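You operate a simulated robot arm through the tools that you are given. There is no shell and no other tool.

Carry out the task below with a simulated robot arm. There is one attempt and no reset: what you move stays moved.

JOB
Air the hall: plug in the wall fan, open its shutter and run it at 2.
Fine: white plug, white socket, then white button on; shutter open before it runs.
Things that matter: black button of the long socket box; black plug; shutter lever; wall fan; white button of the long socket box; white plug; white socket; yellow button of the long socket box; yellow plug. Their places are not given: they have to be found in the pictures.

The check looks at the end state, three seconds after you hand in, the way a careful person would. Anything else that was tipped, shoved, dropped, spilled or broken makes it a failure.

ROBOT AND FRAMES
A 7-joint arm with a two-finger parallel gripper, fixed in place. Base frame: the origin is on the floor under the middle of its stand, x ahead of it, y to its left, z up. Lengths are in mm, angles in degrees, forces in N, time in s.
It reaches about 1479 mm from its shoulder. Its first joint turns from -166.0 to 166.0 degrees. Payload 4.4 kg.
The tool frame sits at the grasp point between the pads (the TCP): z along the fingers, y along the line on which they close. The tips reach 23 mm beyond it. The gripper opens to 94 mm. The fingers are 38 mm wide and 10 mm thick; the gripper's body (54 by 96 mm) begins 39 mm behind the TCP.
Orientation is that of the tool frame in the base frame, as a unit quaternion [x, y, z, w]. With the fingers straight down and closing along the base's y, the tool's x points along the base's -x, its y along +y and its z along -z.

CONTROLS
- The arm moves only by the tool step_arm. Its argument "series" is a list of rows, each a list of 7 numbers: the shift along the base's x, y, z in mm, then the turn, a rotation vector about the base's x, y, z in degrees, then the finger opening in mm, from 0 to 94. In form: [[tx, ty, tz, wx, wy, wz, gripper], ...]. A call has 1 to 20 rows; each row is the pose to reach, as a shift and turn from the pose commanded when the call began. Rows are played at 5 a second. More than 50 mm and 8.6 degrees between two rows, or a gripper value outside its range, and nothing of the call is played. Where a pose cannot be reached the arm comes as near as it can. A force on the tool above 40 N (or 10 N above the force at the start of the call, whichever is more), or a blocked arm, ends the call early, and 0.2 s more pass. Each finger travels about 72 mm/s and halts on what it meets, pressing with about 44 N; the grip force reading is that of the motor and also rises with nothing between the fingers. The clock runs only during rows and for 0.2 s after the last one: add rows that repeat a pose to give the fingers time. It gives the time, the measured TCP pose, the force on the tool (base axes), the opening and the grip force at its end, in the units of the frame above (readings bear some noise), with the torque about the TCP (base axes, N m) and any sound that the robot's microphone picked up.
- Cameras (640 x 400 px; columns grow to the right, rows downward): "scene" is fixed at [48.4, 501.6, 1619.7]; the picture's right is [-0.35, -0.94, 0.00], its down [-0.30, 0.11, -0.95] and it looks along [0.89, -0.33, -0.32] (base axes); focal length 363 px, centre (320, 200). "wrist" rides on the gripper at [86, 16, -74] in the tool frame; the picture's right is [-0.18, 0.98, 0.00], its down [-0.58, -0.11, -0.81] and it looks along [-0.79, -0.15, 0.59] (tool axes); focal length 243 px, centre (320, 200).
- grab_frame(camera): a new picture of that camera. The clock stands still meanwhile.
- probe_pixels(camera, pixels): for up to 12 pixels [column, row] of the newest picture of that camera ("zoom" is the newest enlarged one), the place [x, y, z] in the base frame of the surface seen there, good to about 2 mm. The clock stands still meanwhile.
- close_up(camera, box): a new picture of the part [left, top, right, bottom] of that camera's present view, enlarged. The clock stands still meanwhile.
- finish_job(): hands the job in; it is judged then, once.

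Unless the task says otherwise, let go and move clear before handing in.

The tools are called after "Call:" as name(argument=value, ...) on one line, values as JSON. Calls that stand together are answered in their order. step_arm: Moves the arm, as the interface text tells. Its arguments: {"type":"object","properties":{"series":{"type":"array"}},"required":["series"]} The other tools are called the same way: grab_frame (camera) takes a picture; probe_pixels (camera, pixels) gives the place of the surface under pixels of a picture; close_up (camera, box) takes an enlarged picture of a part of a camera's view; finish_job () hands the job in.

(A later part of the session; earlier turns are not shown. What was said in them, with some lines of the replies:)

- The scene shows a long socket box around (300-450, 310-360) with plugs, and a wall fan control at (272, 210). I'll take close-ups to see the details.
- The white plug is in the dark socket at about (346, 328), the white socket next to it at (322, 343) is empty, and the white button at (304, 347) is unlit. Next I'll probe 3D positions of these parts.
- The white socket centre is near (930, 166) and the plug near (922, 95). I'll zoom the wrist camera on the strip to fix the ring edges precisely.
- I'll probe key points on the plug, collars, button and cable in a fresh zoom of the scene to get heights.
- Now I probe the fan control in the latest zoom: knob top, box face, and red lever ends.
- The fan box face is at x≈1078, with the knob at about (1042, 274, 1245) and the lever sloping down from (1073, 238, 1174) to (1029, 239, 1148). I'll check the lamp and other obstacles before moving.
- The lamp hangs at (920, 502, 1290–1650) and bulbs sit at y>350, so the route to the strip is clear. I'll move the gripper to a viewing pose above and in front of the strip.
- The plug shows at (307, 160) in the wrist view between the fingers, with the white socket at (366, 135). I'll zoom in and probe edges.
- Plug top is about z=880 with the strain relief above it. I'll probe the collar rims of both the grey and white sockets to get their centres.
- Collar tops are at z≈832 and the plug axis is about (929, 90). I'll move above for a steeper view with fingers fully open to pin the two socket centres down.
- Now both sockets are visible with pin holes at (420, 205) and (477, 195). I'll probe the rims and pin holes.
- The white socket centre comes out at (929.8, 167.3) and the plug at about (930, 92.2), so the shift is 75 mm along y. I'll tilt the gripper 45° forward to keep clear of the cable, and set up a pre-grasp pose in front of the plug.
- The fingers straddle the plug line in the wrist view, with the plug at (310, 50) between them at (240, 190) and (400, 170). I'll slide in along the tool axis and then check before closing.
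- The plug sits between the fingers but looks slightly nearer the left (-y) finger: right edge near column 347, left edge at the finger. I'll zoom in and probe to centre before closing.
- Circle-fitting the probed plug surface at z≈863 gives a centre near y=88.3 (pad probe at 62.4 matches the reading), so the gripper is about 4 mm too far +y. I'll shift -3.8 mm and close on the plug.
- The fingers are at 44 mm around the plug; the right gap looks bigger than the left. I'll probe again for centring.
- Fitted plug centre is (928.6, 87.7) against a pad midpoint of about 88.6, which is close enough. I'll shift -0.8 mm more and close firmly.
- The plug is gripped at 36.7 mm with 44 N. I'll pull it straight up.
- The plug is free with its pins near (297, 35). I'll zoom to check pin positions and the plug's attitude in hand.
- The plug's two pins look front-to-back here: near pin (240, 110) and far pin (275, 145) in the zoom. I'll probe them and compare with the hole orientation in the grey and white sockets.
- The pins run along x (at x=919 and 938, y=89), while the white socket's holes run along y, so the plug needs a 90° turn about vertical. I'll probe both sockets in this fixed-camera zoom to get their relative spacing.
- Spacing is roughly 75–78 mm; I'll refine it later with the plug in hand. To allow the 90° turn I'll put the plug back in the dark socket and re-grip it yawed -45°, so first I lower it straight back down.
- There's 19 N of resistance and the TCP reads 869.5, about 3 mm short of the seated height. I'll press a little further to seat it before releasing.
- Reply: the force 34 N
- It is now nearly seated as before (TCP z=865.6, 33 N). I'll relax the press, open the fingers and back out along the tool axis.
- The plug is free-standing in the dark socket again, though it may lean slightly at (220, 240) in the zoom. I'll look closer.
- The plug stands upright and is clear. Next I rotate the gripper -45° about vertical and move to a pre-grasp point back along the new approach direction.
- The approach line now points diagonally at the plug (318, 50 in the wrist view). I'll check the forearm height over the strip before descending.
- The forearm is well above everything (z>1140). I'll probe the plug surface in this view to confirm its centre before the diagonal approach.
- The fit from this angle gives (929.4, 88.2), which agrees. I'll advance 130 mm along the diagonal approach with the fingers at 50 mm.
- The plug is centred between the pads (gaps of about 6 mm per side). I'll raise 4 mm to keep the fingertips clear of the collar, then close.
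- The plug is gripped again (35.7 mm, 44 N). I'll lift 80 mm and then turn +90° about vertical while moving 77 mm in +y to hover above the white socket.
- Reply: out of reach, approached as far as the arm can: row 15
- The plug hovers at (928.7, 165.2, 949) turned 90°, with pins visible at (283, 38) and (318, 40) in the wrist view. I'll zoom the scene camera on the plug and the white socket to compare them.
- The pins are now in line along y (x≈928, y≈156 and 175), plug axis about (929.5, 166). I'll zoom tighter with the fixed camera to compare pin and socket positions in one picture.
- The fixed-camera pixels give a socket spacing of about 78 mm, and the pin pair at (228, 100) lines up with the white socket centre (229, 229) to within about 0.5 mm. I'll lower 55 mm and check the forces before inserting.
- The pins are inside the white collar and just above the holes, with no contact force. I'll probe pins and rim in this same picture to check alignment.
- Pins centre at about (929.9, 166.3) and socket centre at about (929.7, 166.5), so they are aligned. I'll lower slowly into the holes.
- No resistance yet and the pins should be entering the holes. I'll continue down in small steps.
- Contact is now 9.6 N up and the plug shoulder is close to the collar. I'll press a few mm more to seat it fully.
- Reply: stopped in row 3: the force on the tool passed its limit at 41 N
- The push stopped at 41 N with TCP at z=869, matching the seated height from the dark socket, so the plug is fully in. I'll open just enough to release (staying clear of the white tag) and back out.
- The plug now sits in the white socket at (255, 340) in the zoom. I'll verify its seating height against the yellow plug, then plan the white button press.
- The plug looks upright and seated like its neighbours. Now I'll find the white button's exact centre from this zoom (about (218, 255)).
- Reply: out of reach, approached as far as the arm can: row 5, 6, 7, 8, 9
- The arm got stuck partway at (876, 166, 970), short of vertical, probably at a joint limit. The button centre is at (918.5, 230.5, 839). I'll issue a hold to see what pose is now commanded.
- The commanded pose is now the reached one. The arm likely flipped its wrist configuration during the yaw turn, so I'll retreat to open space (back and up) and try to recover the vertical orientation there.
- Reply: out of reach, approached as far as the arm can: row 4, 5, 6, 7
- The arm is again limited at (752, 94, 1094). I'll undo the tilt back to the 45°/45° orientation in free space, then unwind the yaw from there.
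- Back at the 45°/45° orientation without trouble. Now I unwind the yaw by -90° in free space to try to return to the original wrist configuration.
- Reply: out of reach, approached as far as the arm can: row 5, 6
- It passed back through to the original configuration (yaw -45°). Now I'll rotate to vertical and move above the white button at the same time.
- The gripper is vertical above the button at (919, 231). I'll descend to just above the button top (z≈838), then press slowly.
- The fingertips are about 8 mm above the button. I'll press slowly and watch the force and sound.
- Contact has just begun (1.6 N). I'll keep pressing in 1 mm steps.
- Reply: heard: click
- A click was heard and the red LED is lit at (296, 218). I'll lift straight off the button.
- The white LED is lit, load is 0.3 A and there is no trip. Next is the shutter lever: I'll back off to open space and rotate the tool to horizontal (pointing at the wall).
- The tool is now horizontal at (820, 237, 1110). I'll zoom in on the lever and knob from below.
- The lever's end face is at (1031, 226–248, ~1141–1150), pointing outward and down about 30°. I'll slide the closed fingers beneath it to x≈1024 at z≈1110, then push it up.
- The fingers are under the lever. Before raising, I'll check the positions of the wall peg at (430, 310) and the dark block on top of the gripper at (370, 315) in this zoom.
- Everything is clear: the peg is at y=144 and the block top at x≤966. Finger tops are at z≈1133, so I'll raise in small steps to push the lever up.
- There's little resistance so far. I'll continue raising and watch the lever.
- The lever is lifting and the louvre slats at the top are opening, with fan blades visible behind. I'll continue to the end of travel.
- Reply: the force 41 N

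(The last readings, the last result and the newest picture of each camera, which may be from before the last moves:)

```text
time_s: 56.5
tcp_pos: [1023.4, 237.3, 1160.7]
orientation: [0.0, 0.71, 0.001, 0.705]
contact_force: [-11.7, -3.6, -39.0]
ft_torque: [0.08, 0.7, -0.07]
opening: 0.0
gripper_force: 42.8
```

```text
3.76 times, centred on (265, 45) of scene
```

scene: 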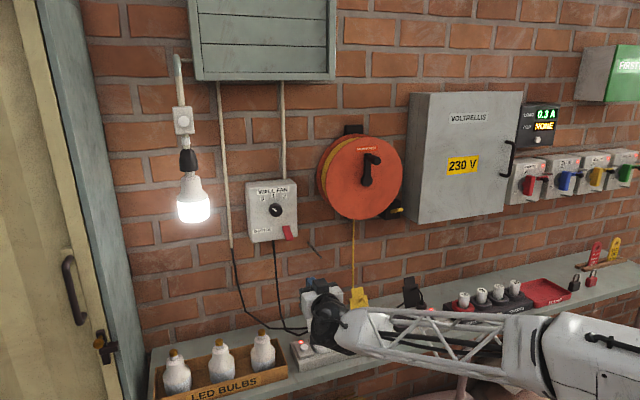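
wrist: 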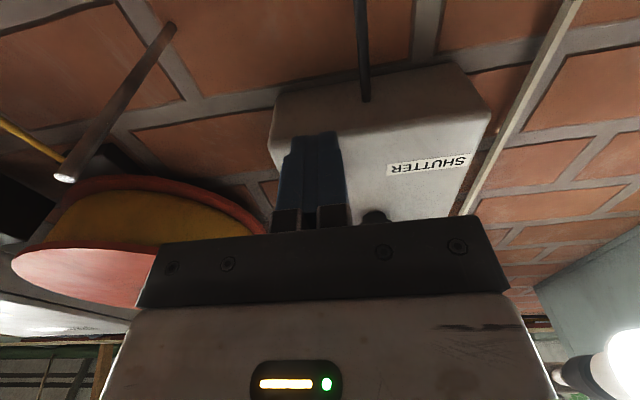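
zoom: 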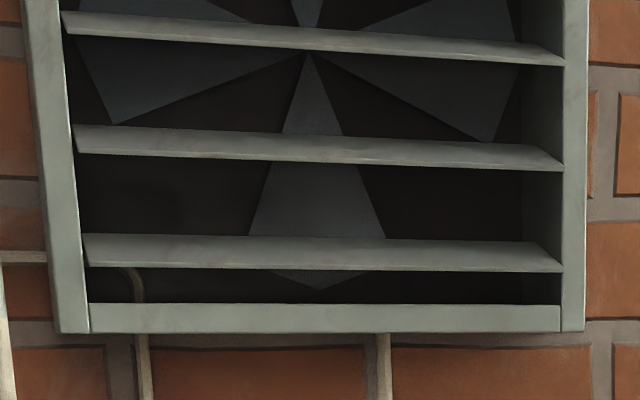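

The lever hit its stop at 39 N and the slats are fully open. I'll lower off the lever, back away, and check that it stays up.

Call:
step_arm(series=[[0, 0, -6, 0, 0, 0, 0], [0, 0, -14, 0, 0, 0, 0], [0, 0, -24, 0, 0, 0, 0], [-25, 0, -28, 0, 0, 0, 0], [-60, 0, -28, 0, 0, 0, 0], [-100, 0, -28, 0, 0, 0, 0], [-140, 0, -20, 0, 0, 0, 0], [-140, 0, -20, 0, 0, 0, 0]])

Call:
close_up(camera="scene", box=[220, 150, 348, 250])

Call:
close_up(camera="scene", box=[180, 0, 350, 90])

Call:
grab_frame(camera="wrist")

```text
time_s: 58.4
tcp_pos: [882.6, 237.4, 1146.4]
orientation: [0.001, 0.707, 0.002, 0.708]
contact_force: [-0.5, -0.5, 0.7]
ft_torque: [0.0, -0.02, 0.02]
opening: 0.1
gripper_force: 42.7
```

```text
4.00 times, centred on (284, 200) of scene
```

zoom: 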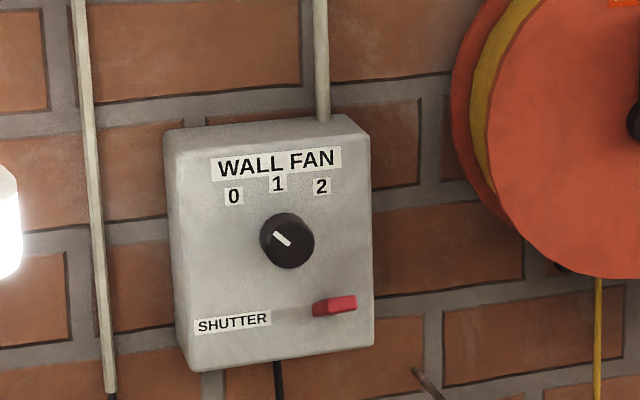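

```text
3.76 times, centred on (265, 45) of scene
```

zoom: 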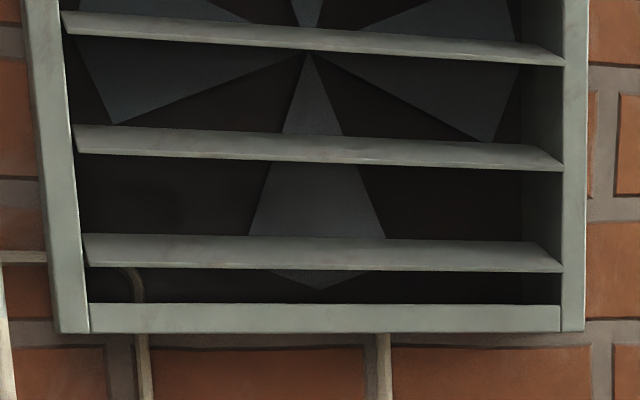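

```text
taken
```

wrist: 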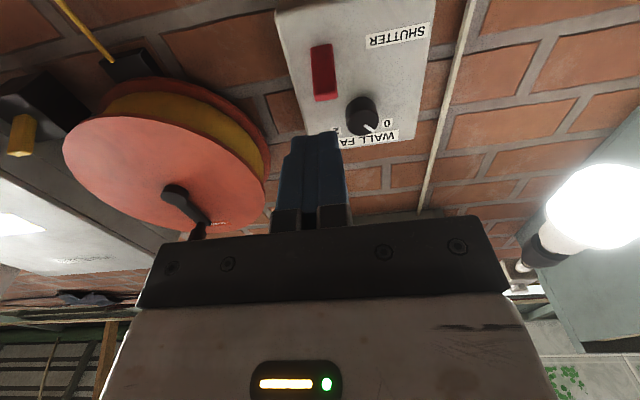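

The lever stays up and the shutter is open. Now I'll measure the knob: centre, radius and pointer direction.

Call:
close_up(camera="scene", box=[252, 180, 308, 235])

Call:
probe_pixels(camera="zoom", pixels=[[270, 160], [225, 180], [290, 215], [250, 225], [270, 190], [220, 210], [310, 190], [265, 240], [265, 145], [240, 172], [275, 200], [150, 100]])

Call:
close_up(camera="wrist", box=[290, 40, 450, 150])

```text
7.27 times, centred on (280, 208) of scene
```

zoom: 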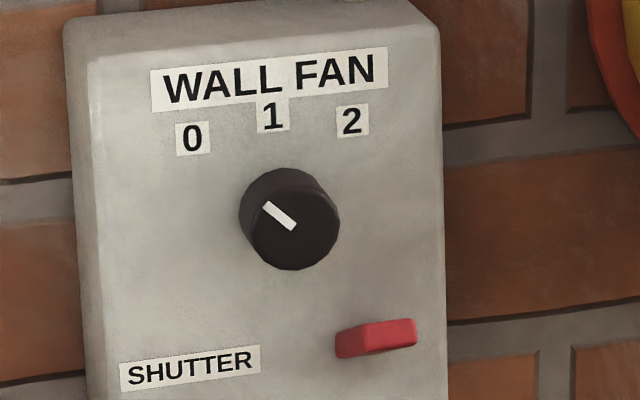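

```text
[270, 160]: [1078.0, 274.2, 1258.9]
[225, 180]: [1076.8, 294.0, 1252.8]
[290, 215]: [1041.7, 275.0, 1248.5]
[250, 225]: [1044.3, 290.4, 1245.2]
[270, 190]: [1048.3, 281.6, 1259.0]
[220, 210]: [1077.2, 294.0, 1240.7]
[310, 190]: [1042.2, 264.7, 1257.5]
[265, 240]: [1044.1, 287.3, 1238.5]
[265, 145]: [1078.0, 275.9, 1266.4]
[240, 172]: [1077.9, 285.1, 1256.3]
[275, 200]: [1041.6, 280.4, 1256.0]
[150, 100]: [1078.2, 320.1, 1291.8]
```

```text
3.64 times, centred on (370, 95) of wrist
```

zoom: 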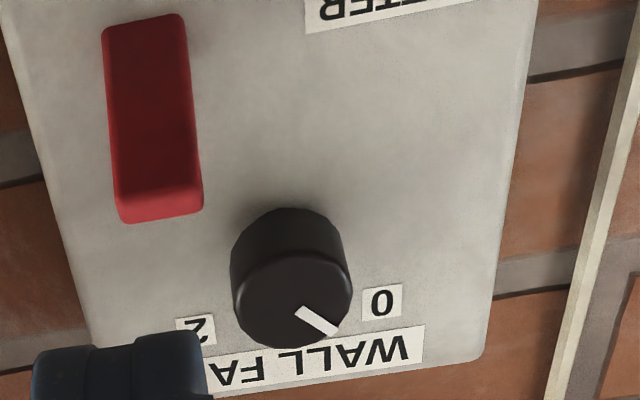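

The pointer is about 48° left of vertical (position 0), and the knob centre is near (272.6, 1245.5) with radius about 20. I'll probe the wrist zoom to confirm, then pre-roll the gripper by -50° in front of the knob.

Call:
probe_pixels(camera="zoom", pixels=[[292, 290], [240, 290], [345, 290], [292, 340], [250, 325], [335, 265], [245, 235], [335, 240], [160, 200], [125, 210], [195, 205], [160, 160]])

Call:
step_arm(series=[[0, 5, 14, -7.2, 0, 0, 10], [0, 10, 28, -14.4, 0, 0, 30], [0, 15, 42, -21.6, 0, 0, 50], [0, 20, 56, -28.8, 0, 0, 70], [0, 25, 70, -36, 0, 0, 70], [20, 30, 84, -43, 0, 0, 70], [40, 35, 99, -50, 0, 0, 70], [40, 35, 99, -50, 0, 0, 70]])

Call:
grab_frame(camera="wrist")

Call:
grab_frame(camera="scene")

```text
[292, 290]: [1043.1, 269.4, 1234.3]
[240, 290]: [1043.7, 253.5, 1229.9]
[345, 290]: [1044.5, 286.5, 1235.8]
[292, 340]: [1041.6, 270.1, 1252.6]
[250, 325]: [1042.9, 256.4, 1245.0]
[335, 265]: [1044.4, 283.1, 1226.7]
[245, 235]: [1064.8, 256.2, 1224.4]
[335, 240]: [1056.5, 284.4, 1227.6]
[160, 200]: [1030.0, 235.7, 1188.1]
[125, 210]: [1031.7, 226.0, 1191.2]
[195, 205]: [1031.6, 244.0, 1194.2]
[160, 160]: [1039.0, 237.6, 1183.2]
```

```text
time_s: 60.1
tcp_pos: [924.0, 272.0, 1245.4]
orientation: [-0.299, 0.641, -0.298, 0.642]
contact_force: [0.9, 0.3, 0.7]
ft_torque: [0.01, -0.01, -0.03]
opening: 69.8
gripper_force: 0.0
```

```text
taken
```

wrist: 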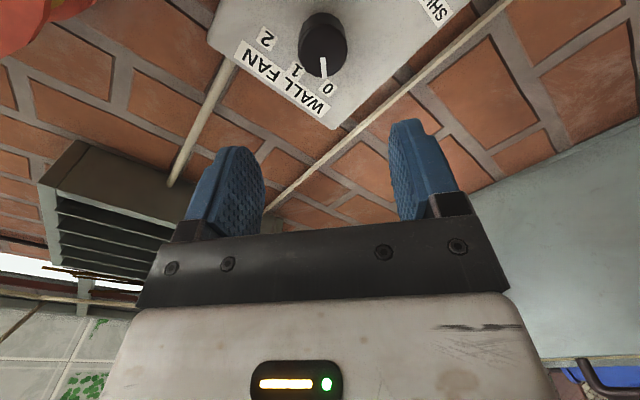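

```text
taken
```

scene: 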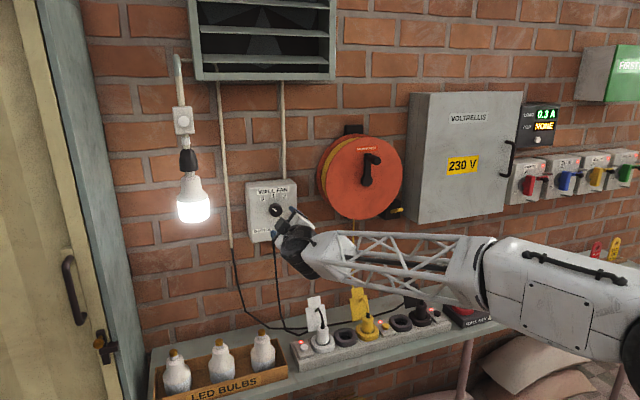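

The gripper is pre-rolled in front of the knob. I'll zoom to refine the knob centre relative to the tool axis.

Call:
close_up(camera="wrist", box=[260, 0, 420, 100])

Call:
probe_pixels(camera="zoom", pixels=[[255, 230], [185, 210], [200, 270], [260, 300], [330, 270], [345, 190], [230, 150], [330, 140], [290, 220], [220, 180], [240, 290], [340, 230]])

```text
4.00 times, centred on (340, 50) of wrist
```

zoom: 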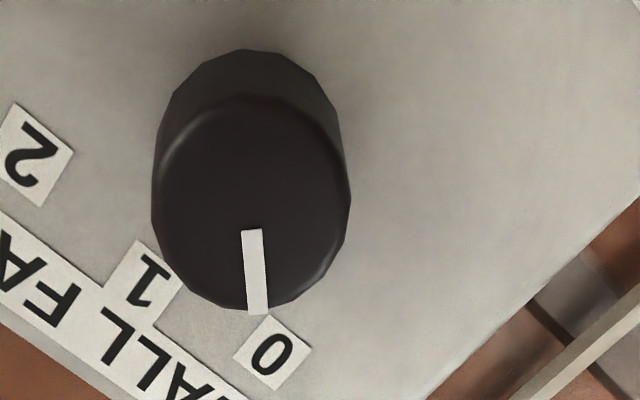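

```text
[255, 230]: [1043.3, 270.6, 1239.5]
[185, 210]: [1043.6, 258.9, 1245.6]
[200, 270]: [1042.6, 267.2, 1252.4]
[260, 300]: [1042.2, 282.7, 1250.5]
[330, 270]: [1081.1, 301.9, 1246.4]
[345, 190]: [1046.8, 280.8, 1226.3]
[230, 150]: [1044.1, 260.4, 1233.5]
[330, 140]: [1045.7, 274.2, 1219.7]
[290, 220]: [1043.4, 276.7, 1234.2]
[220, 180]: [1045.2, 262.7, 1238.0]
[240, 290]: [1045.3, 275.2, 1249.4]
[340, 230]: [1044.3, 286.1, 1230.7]
```

The wrist-based centre estimate (267.5, 1237) disagrees with the scene one (272.8, 1245.5). I'll cross-check using the 0/1/2 labels in both pictures.

Call:
probe_pixels(camera="zoom", pixels=[[272, 352], [148, 278], [32, 155], [250, 200], [155, 200], [348, 200], [250, 100], [250, 300], [245, 235], [260, 308], [320, 150], [180, 260]])

Call:
close_up(camera="scene", box=[252, 180, 308, 235])

Call:
probe_pixels(camera="zoom", pixels=[[192, 138], [272, 117], [351, 121], [295, 222], [262, 203], [295, 230], [336, 215], [293, 267], [293, 178], [252, 230], [375, 335], [345, 340]])

```text
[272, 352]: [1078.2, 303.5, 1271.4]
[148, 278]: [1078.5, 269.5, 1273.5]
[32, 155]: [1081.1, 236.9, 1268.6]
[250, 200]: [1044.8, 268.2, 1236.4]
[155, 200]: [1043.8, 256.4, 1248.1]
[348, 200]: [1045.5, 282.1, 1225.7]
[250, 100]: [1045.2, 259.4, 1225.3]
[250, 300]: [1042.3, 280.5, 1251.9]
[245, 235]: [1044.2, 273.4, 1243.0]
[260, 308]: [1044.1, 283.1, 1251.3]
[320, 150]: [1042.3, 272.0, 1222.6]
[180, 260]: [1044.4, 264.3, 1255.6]
```

```text
7.27 times, centred on (280, 208) of scene
```

zoom: 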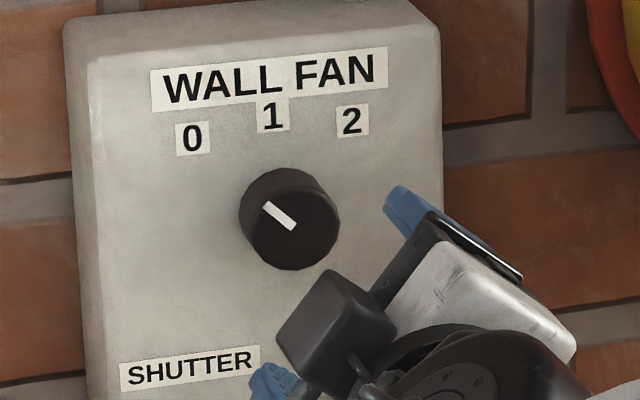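

```text
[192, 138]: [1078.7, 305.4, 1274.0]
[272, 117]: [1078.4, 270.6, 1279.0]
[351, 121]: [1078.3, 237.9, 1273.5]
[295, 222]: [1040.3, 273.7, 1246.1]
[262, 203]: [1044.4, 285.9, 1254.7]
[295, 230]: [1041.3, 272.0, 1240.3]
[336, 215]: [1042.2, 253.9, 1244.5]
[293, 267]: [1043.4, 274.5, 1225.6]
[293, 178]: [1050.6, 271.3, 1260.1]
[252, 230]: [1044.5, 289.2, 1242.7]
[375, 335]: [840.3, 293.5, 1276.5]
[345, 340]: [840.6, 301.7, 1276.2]
```

Cross-checking the labels shows the wrist view is biased by about (-1.5, -4) at this range, so the knob centre is about (271.4, 1243.4). I'll move in to just short of the knob face and check alignment up close.

Call:
step_arm(series=[[25, -0.3, -1, 0, 0, 0, 70], [50, -0.7, -2, 0, 0, 0, 70], [72, -0.7, -2, 0, 0, 0, 70], [86, -0.7, -2, 0, 0, 0, 70], [86, -0.7, -2, 0, 0, 0, 70]])

Call:
grab_frame(camera="wrist")

Call:
close_up(camera="wrist", box=[220, 60, 420, 220])

Call:
close_up(camera="scene", box=[240, 170, 330, 250])

```text
time_s: 61.4
tcp_pos: [1009.5, 271.4, 1244.0]
orientation: [-0.299, 0.641, -0.297, 0.641]
contact_force: [0.0, -0.2, 0.1]
ft_torque: [0.03, 0.01, 0.02]
opening: 69.9
gripper_force: 0.1
```

```text
taken
```

wrist: 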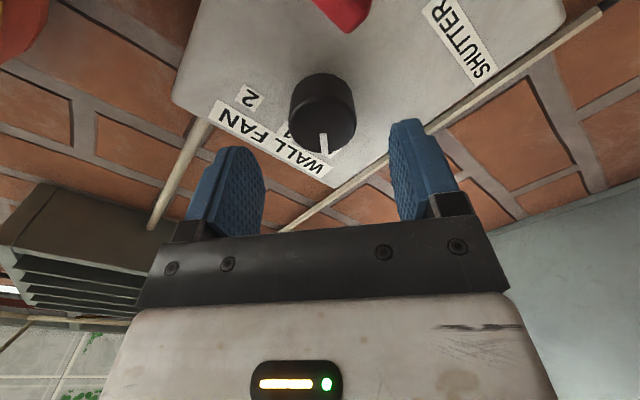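

```text
2.50 times, centred on (320, 140) of wrist
```

zoom: 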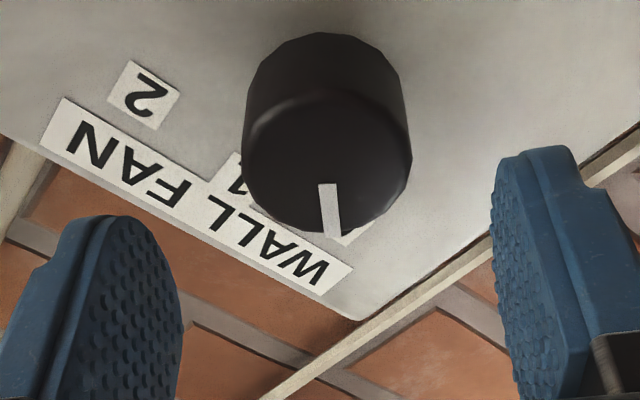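

```text
5.00 times, centred on (285, 210) of scene
```

zoom: 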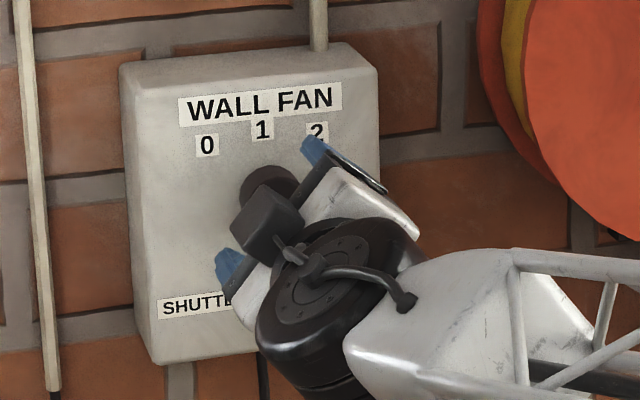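

Up close the knob face centre appears slightly off the tool axis. I'll probe it at this nearer range, plus the finger pads as a reference.

Call:
probe_pixels(camera="wrist", pixels=[[291, 124], [355, 124], [323, 98], [323, 152], [300, 105], [345, 145], [300, 143], [346, 104], [245, 170], [400, 165], [323, 125], [310, 125]])

Call:
probe_pixels(camera="wrist", pixels=[[292, 124], [354, 124], [323, 99], [323, 151], [301, 106], [344, 144], [301, 142], [345, 105], [250, 180], [405, 175], [322, 125], [312, 125]])

```text
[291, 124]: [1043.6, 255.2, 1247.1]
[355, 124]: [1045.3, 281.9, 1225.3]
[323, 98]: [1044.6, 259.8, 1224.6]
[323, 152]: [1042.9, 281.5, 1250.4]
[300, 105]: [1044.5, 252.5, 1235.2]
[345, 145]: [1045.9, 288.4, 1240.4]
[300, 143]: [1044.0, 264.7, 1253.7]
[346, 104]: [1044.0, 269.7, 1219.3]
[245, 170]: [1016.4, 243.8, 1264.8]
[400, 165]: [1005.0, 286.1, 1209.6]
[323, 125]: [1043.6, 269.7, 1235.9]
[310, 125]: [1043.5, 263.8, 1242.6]
```

```text
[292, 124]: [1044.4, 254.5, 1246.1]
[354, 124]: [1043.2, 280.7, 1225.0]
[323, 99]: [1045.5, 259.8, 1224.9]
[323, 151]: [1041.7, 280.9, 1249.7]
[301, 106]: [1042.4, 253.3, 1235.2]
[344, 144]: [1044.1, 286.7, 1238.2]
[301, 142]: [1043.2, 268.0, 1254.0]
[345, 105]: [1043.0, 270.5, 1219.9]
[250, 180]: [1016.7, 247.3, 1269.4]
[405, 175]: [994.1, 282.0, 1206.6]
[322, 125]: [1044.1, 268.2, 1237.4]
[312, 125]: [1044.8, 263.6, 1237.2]
```

Using the finger surfaces as a reference (scene biased about +2.8 in z, wrist about 3.3 along tool x), the knob centre works out to about (271.6, 1240.3). I'll shift down 3.7 mm and advance around the knob.

Call:
step_arm(series=[[5, 0.2, -3.7, 0, 0, 0, 70], [15, 0.2, -3.7, 0, 0, 0, 70], [27, 0.2, -3.7, 0, 0, 0, 70], [38, 0.2, -3.7, 0, 0, 0, 70], [38, 0.2, -3.7, 0, 0, 0, 60], [38, 0.2, -3.7, 0, 0, 0, 52], [38, 0.2, -3.7, 0, 0, 0, 52]])

Call:
close_up(camera="wrist", box=[220, 80, 420, 240])

Call:
close_up(camera="scene", box=[240, 170, 330, 250])

```text
time_s: 63.0
tcp_pos: [1047.6, 271.2, 1241.5]
orientation: [-0.298, 0.641, -0.297, 0.642]
contact_force: [0.5, 0.3, 0.4]
ft_torque: [0.0, -0.03, 0.0]
opening: 52.2
gripper_force: 0.0
```

```text
2.50 times, centred on (320, 160) of wrist
```

zoom: 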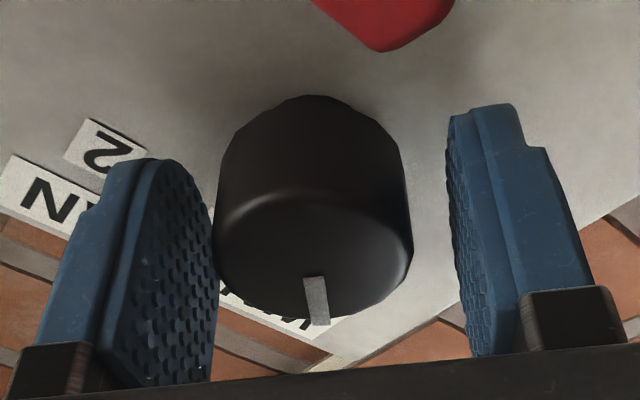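

```text
5.00 times, centred on (285, 210) of scene
```

zoom: 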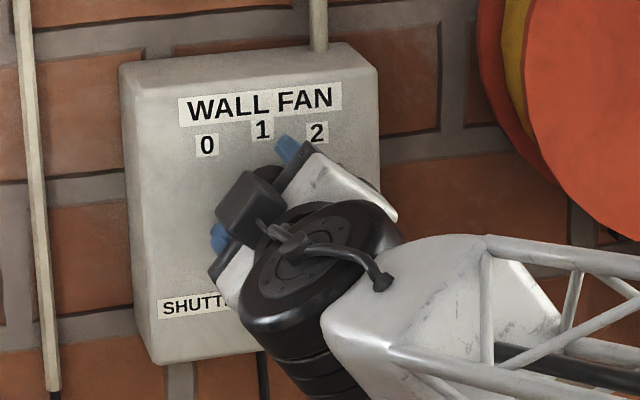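

The knob is between the pads. I'll re-zoom and probe the face edge against the finger edges to check centring along the finger width.

Call:
close_up(camera="wrist", box=[220, 80, 420, 240])

Call:
probe_pixels(camera="zoom", pixels=[[225, 250], [407, 250], [315, 205], [270, 300], [370, 300], [315, 312], [130, 200], [115, 280], [490, 130], [520, 200], [505, 250], [240, 215]])

Call:
probe_pixels(camera="zoom", pixels=[[228, 260], [404, 260], [345, 208], [285, 208], [340, 310], [290, 308], [120, 240], [100, 300], [505, 160], [535, 240], [250, 285], [390, 285]])

```text
2.50 times, centred on (320, 160) of wrist
```

zoom: 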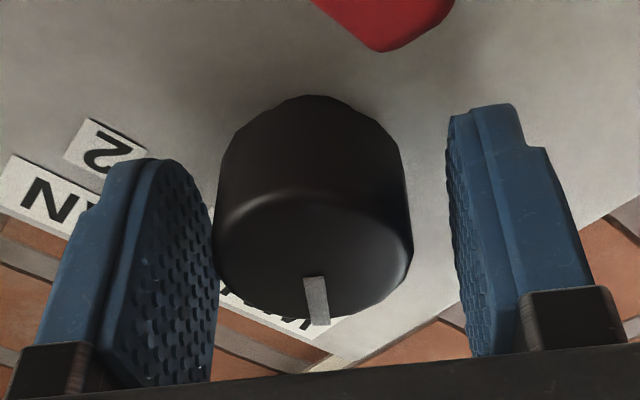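

```text
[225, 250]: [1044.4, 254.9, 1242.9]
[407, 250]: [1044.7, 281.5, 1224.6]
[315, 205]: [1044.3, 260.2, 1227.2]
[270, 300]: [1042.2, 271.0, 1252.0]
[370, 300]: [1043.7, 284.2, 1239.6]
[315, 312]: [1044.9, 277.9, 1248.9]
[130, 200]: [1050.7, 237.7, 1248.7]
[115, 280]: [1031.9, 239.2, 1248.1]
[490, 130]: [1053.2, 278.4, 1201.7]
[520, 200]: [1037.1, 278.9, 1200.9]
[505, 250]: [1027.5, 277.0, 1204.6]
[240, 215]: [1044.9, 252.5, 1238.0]
```

```text
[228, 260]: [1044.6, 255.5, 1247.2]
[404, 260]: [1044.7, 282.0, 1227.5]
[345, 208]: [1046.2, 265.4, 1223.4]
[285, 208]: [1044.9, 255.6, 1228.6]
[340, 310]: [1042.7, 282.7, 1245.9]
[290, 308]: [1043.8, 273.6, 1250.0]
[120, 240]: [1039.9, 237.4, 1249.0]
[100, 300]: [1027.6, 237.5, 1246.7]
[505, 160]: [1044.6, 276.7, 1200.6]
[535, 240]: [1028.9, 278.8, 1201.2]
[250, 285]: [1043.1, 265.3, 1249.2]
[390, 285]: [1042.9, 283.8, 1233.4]
```

The fit puts the knob about 2 mm along tool x and 1.5 mm along tool y from the TCP. I'll make that small correction (y -0.5, z -1.9) and close on the knob.

Call:
step_arm(series=[[0, -0.5, -1.9, 0, 0, 0, 50], [0, -0.5, -1.9, 0, 0, 0, 44], [0, -0.5, -1.9, 0, 0, 0, 38], [0, -0.5, -1.9, 0, 0, 0, 30], [0, -0.5, -1.9, 0, 0, 0, 24], [0, -0.5, -1.9, 0, 0, 0, 24]])

Call:
close_up(camera="wrist", box=[220, 80, 420, 240])

```text
time_s: 64.3
tcp_pos: [1047.4, 270.5, 1238.9]
orientation: [-0.298, 0.641, -0.297, 0.642]
contact_force: [5.5, -23.6, 15.3]
ft_torque: [0.02, -0.32, -0.61]
opening: 37.5
gripper_force: 45.0
```

```text
2.50 times, centred on (320, 160) of wrist
```

zoom: 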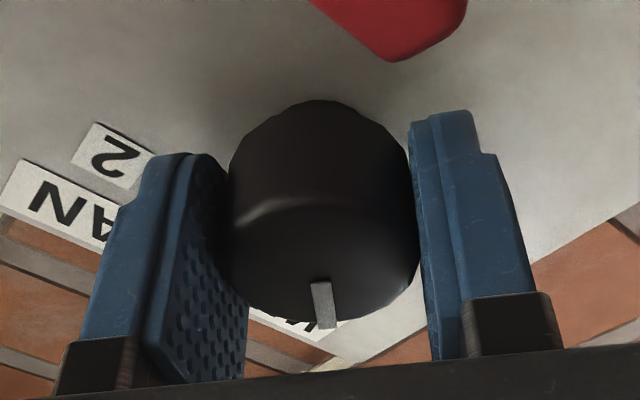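

Gripped at 37.5 mm, but there is about 27 N side load along the closing direction, so I'm off-centre. I'll shift back along -tool-y by about 1.5 mm to relax it.

Call:
step_arm(series=[[0, -0.5, 0.6, 0, 0, 0, 24], [0, -1.0, 1.15, 0, 0, 0, 24], [0, -1.0, 1.15, 0, 0, 0, 24]])

```text
time_s: 65.2
tcp_pos: [1048.0, 270.7, 1239.8]
orientation: [-0.298, 0.641, -0.297, 0.641]
contact_force: [18.3, -14.2, 17.3]
ft_torque: [-0.03, -0.31, -0.39]
opening: 37.6
gripper_force: 44.4
```

The side load only dropped a little. I'll open, shift another 1 mm in the same direction, and re-close to get a balanced grip.

Call:
step_arm(series=[[0, 0, 0, 0, 0, 0, 44], [0, -0.6, 0.8, 0, 0, 0, 48], [0, -0.6, 0.8, 0, 0, 0, 48], [0, -0.6, 0.8, 0, 0, 0, 48]])

Call:
close_up(camera="wrist", box=[220, 80, 420, 240])

```text
time_s: 66.2
tcp_pos: [1047.9, 269.1, 1239.5]
orientation: [-0.299, 0.641, -0.297, 0.641]
contact_force: [0.1, -0.4, -0.5]
ft_torque: [0.0, -0.02, 0.01]
opening: 48.3
gripper_force: 0.1
```

```text
2.50 times, centred on (320, 160) of wrist
```

zoom: 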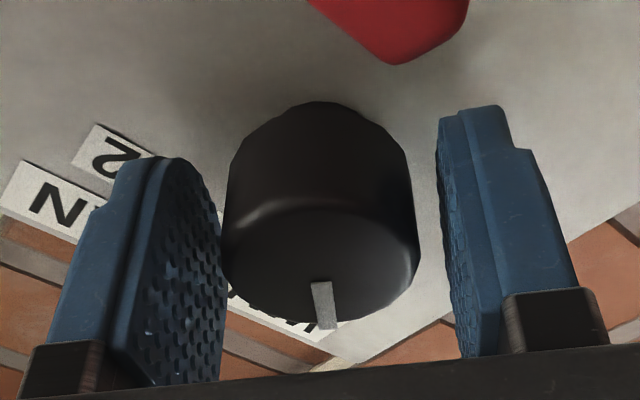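

The fingers are open and unloaded; the knob looks centred now (223–418 between the pads). I'll close again and read the force.

Call:
step_arm(series=[[0, 0, 0, 0, 0, 0, 44], [0, 0, 0, 0, 0, 0, 40], [0, 0, 0, 0, 0, 0, 36], [0, 0, 0, 0, 0, 0, 30], [0, 0, 0, 0, 0, 0, 26], [0, 0, 0, 0, 0, 0, 26]])

```text
time_s: 67.5
tcp_pos: [1048.7, 269.2, 1239.9]
orientation: [-0.298, 0.641, -0.297, 0.642]
contact_force: [0.6, 1.4, -1.6]
ft_torque: [0.01, -0.11, 0.16]
opening: 37.3
gripper_force: 45.2
```

The grip is now balanced (forces near zero at 37.3 mm). I'll rotate the knob +30° about x (clockwise from the front) and check loads and the pointer.

Call:
step_arm(series=[[0, 0, 0, 5, 0, 0, 20], [0, 0, 0, 10, 0, 0, 20], [0, 0, 0, 15, 0, 0, 20], [0, 0, 0, 20, 0, 0, 20], [0, 0, 0, 25, 0, 0, 20], [0, 0, 0, 30, 0, 0, 20], [0, 0, 0, 30, 0, 0, 20]])

Call:
close_up(camera="wrist", box=[220, 80, 420, 240])

```text
time_s: 69.2
tcp_pos: [1047.5, 269.4, 1240.3]
orientation: [-0.122, 0.696, -0.12, 0.697]
contact_force: [8.4, 5.2, -4.7]
ft_torque: [-0.02, 0.08, 0.2]
opening: 37.6
gripper_force: 45.4
```

```text
2.50 times, centred on (320, 160) of wrist
```

zoom: 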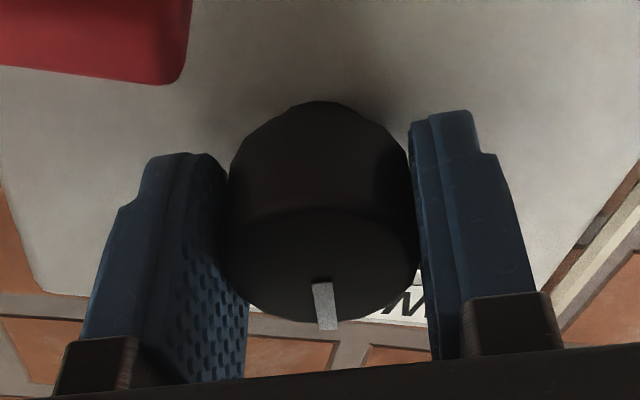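

The pointer stays fixed relative to the gripper, so the knob is turning with it, and loads are low. I'll continue another 35°.

Call:
step_arm(series=[[0, 0, 0, 5, 0, 0, 20], [0, 0, 0, 10, 0, 0, 20], [0, 0, 0, 15, 0, 0, 20], [0, 0, 0, 20, 0, 0, 20], [0, 0, 0, 25, 0, 0, 20], [0, 0, 0, 30, 0, 0, 20], [0, 0, 0, 35, 0, 0, 20], [0, 0, 0, 35, 0, 0, 20]])

Call:
close_up(camera="wrist", box=[220, 80, 420, 240])

```text
time_s: 71.0
tcp_pos: [1048.1, 270.3, 1239.4]
orientation: [0.093, 0.701, 0.094, 0.701]
contact_force: [0.2, 17.1, -6.2]
ft_torque: [0.01, 0.04, 0.27]
opening: 37.1
gripper_force: 45.3
```

```text
2.50 times, centred on (320, 160) of wrist
```

zoom: 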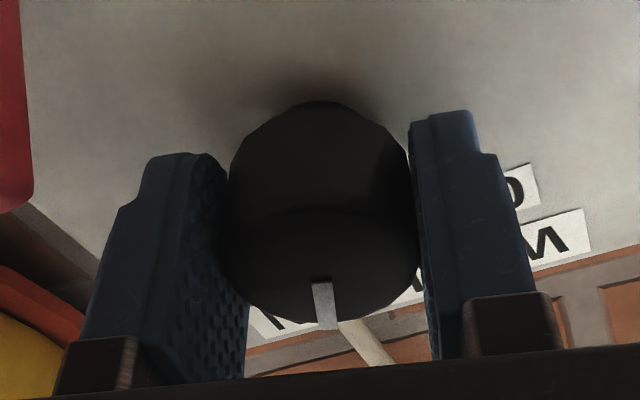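

Still turning (65° so far) with a modest 17 N sideways load, so I'll add a 0.8 mm correction in +y and rotate on to 90°.

Call:
step_arm(series=[[0, 0.8, -0.3, 5, 0, 0, 20], [0, 0.8, -0.3, 10, 0, 0, 20], [0, 0.8, -0.3, 15, 0, 0, 20], [0, 0.8, -0.3, 20, 0, 0, 20], [0, 0.8, -0.3, 25, 0, 0, 20], [0, 0.8, -0.3, 25, 0, 0, 20]])

Call:
close_up(camera="wrist", box=[180, 60, 460, 235])

Call:
grab_frame(camera="scene")

```text
time_s: 72.3
tcp_pos: [1048.3, 269.9, 1239.7]
orientation: [0.243, 0.663, 0.243, 0.665]
contact_force: [-15.8, 2.9, -6.2]
ft_torque: [-0.64, 0.05, 0.0]
opening: 37.5
gripper_force: 44.8
```

```text
2.29 times, centred on (320, 148) of wrist
```

zoom: 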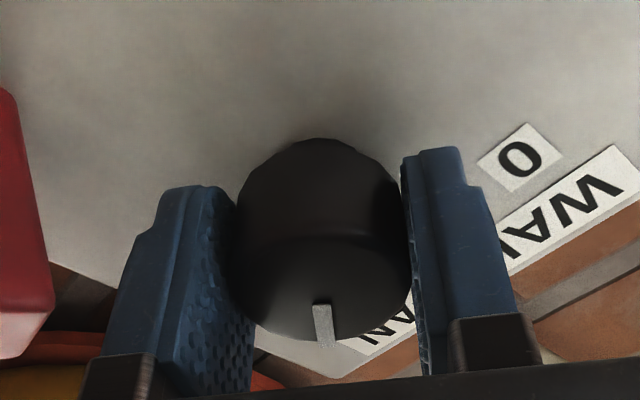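

```text
taken
```

scene: 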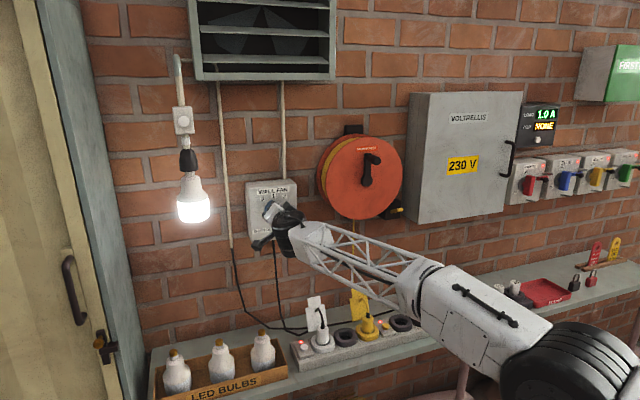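

Load jumped to 1.0 A, so the fan is running, and torque about x is now -0.64 N·m, either a detent or the end stop. I'll turn a few more degrees to make sure it reaches position 2.

Call:
step_arm(series=[[0, 0, 0, 2.5, 0, 0, 20], [0, 0, 0, 5, 0, 0, 20], [0, 0, 0, 5, 0, 0, 20]])

Call:
close_up(camera="scene", box=[500, 90, 580, 140])

Call:
close_up(camera="wrist", box=[180, 60, 460, 235])

```text
time_s: 73.2
tcp_pos: [1048.1, 268.9, 1241.2]
orientation: [0.273, 0.652, 0.271, 0.654]
contact_force: [2.6, -8.2, 1.2]
ft_torque: [-0.59, -0.13, -0.29]
opening: 37.4
gripper_force: 44.9
```

```text
8.00 times, centred on (540, 115) of scene
```

zoom: 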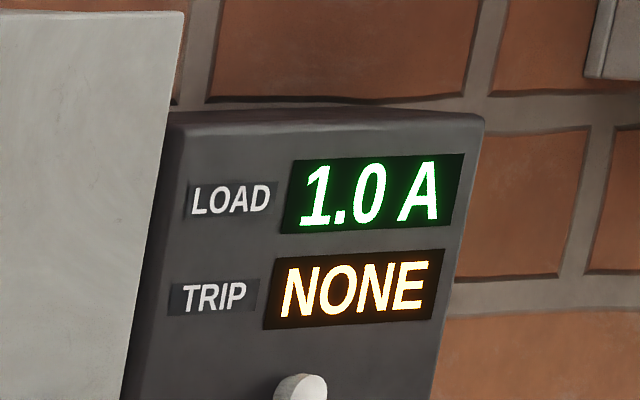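

```text
2.29 times, centred on (320, 148) of wrist
```

zoom: 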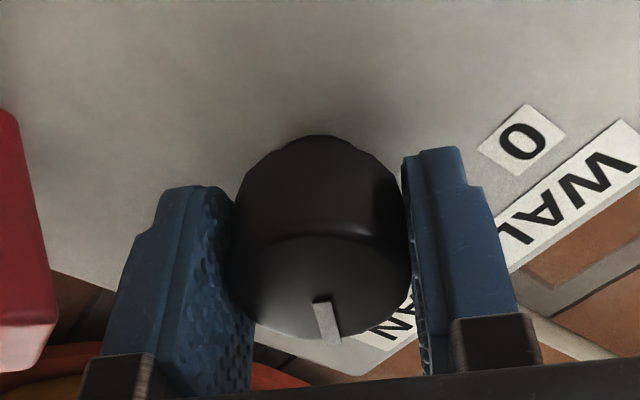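

The pointer has started to slip relative to the gripper with a constant torque, so the knob is at its end stop. I'll release, back away and check the pointer.

Call:
step_arm(series=[[0, 0, 0, -2, 0, 0, 30], [0, 0, 0, -2, 0, 0, 50], [0, 0, 0, -2, 0, 0, 64], [0, 0, 0, -2, 0, 0, 66], [-20, 0, 0, -2, 0, 0, 66], [-50, 0, 0, -2, 0, 0, 66], [-90, 0, 0, -2, 0, 0, 66], [-130, 0, 0, -2, 0, 0, 66], [-170, -10, 0, -2, 0, 0, 66], [-170, -10, 0, -2, 0, 0, 66]])

Call:
grab_frame(camera="scene")

Call:
close_up(camera="scene", box=[220, 160, 332, 240])

Call:
close_up(camera="wrist", box=[240, 0, 440, 125])

```text
time_s: 75.3
tcp_pos: [875.0, 261.2, 1239.9]
orientation: [0.26, 0.657, 0.26, 0.658]
contact_force: [0.5, 0.5, -0.2]
ft_torque: [0.0, -0.04, 0.0]
opening: 66.2
gripper_force: 0.0
```

```text
taken
```

scene: 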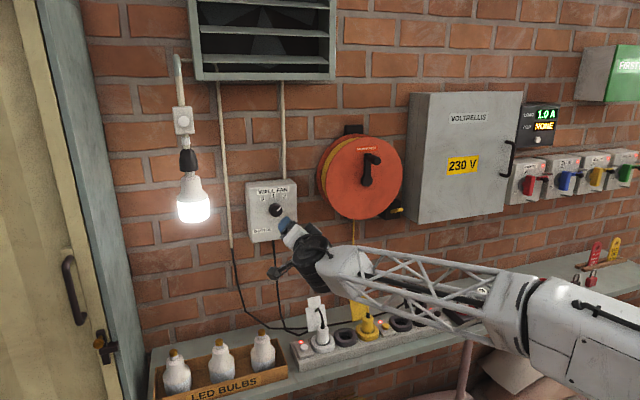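

```text
5.00 times, centred on (276, 200) of scene
```

zoom: 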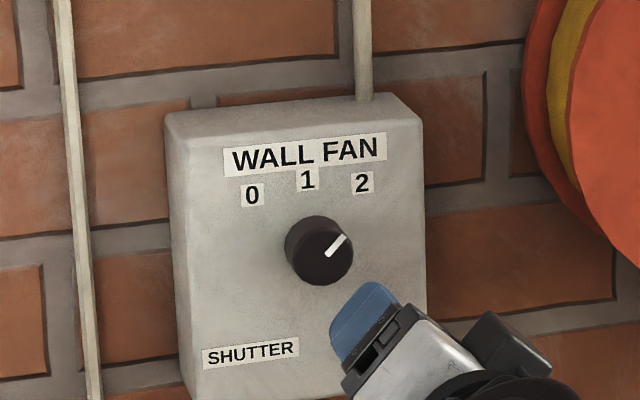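

```text
3.20 times, centred on (340, 62) of wrist
```

zoom: 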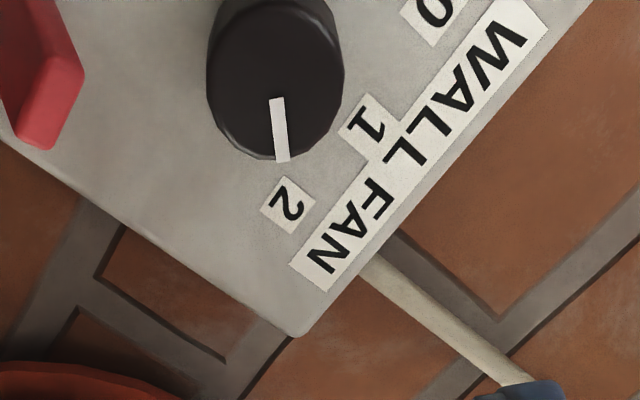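

The pointer is on 2 and the load is 1.0 A with no trip. I'll move the arm clear and then do a final check of the whole scene.

Call:
step_arm(series=[[-30, -5, 10, -7, 0, 0, 66], [-60, -10, 20, -14, 0, 0, 66], [-90, -15, 30, -21, 0, 0, 66], [-120, -20, 40, -28, 0, 0, 66], [-150, -30, 50, -35, 0, 0, 66], [-180, -45, 60, -42, 0, 0, 66], [-210, -60, 80, -42, 0, 0, 66], [-230, -90, 100, -42, 0, 0, 66], [-240, -120, 120, -42, 0, 0, 66], [-240, -120, 120, -42, 0, 0, 66]])

Call:
grab_frame(camera="scene")

Call:
close_up(camera="scene", box=[220, 160, 332, 240])

Call:
close_up(camera="scene", box=[180, 0, 350, 90])

Call:
close_up(camera="scene", box=[280, 270, 460, 382])

```text
time_s: 77.5
tcp_pos: [638.5, 139.8, 1359.2]
orientation: [0.006, 0.707, 0.006, 0.707]
contact_force: [-0.2, -0.3, -0.6]
ft_torque: [-0.01, -0.01, -0.01]
opening: 66.3
gripper_force: 0.0
```

```text
taken
```

scene: 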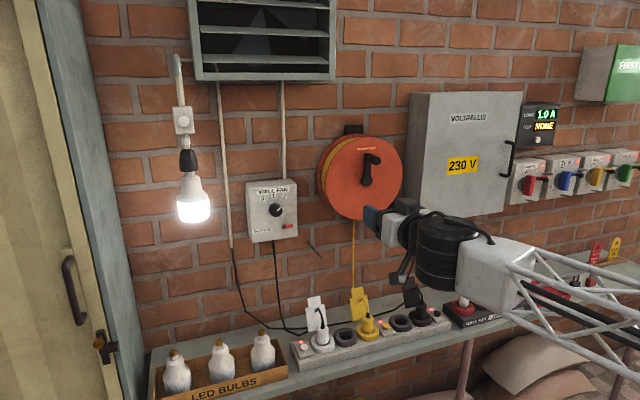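

```text
5.00 times, centred on (276, 200) of scene
```

zoom: 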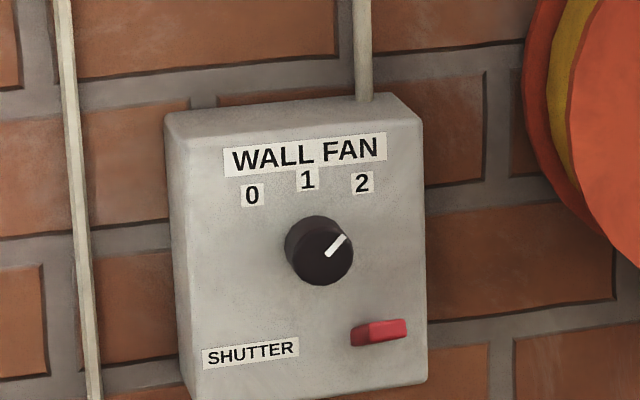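

```text
3.76 times, centred on (265, 45) of scene
```

zoom: 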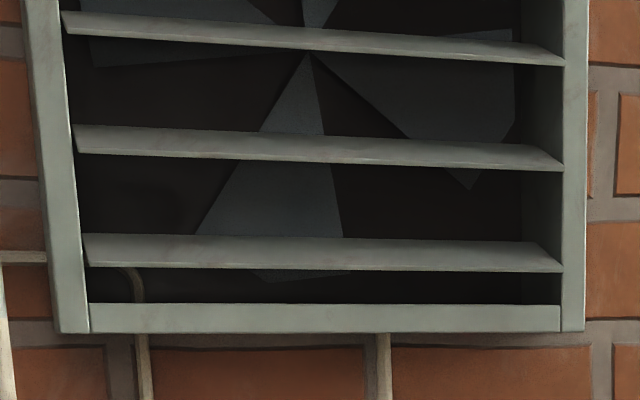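

```text
3.56 times, centred on (370, 326) of scene
```

zoom: 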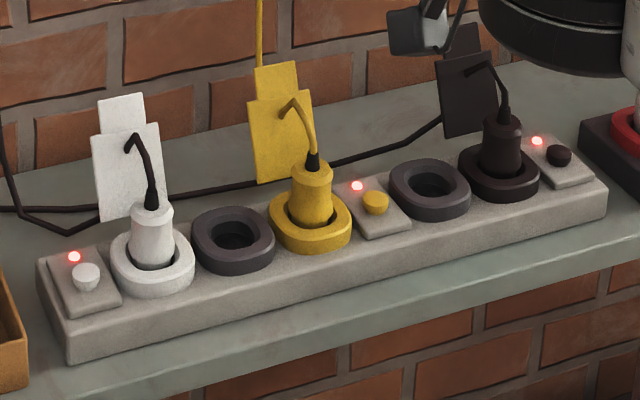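

Everything matches the job. The white plug is seated in the white socket with its LED lit, and the shutter lever is up with the slats open. The knob points to 2, the fan blades have moved, the load reads 1.0 A with no trip, and the arm is clear, so I'm handing in.

Call:
finish_job()

```text
The job is handed in.
```

The wall fan is plugged in and running at 2 with its shutter open, and the job is handed in. I don't have the result of the check.

- **Plug:** The white plug was in the dark socket next to the white one. I pulled it, turned it 90° because the white socket's holes run the other way, and seated it in the white socket. Along the way I put it back in the dark socket once to change my grip.
- **Button:** I pressed the white button after plugging in. It clicked, and its red light is on.
- **Shutter:** I pushed the lever up to its stop before turning the fan on. The slats are open, and the lever stayed up when I let go.
- **Fan:** I turned the knob from 0 to its end stop, and the pointer is on 2. The load rose from 0.3 A to 1.0 A, no trip shows, and the blades have moved.

In the last pictures, the yellow and black plugs, their buttons and the bulb box look as they did at the start. The gripper is open, and the arm is clear of everything.
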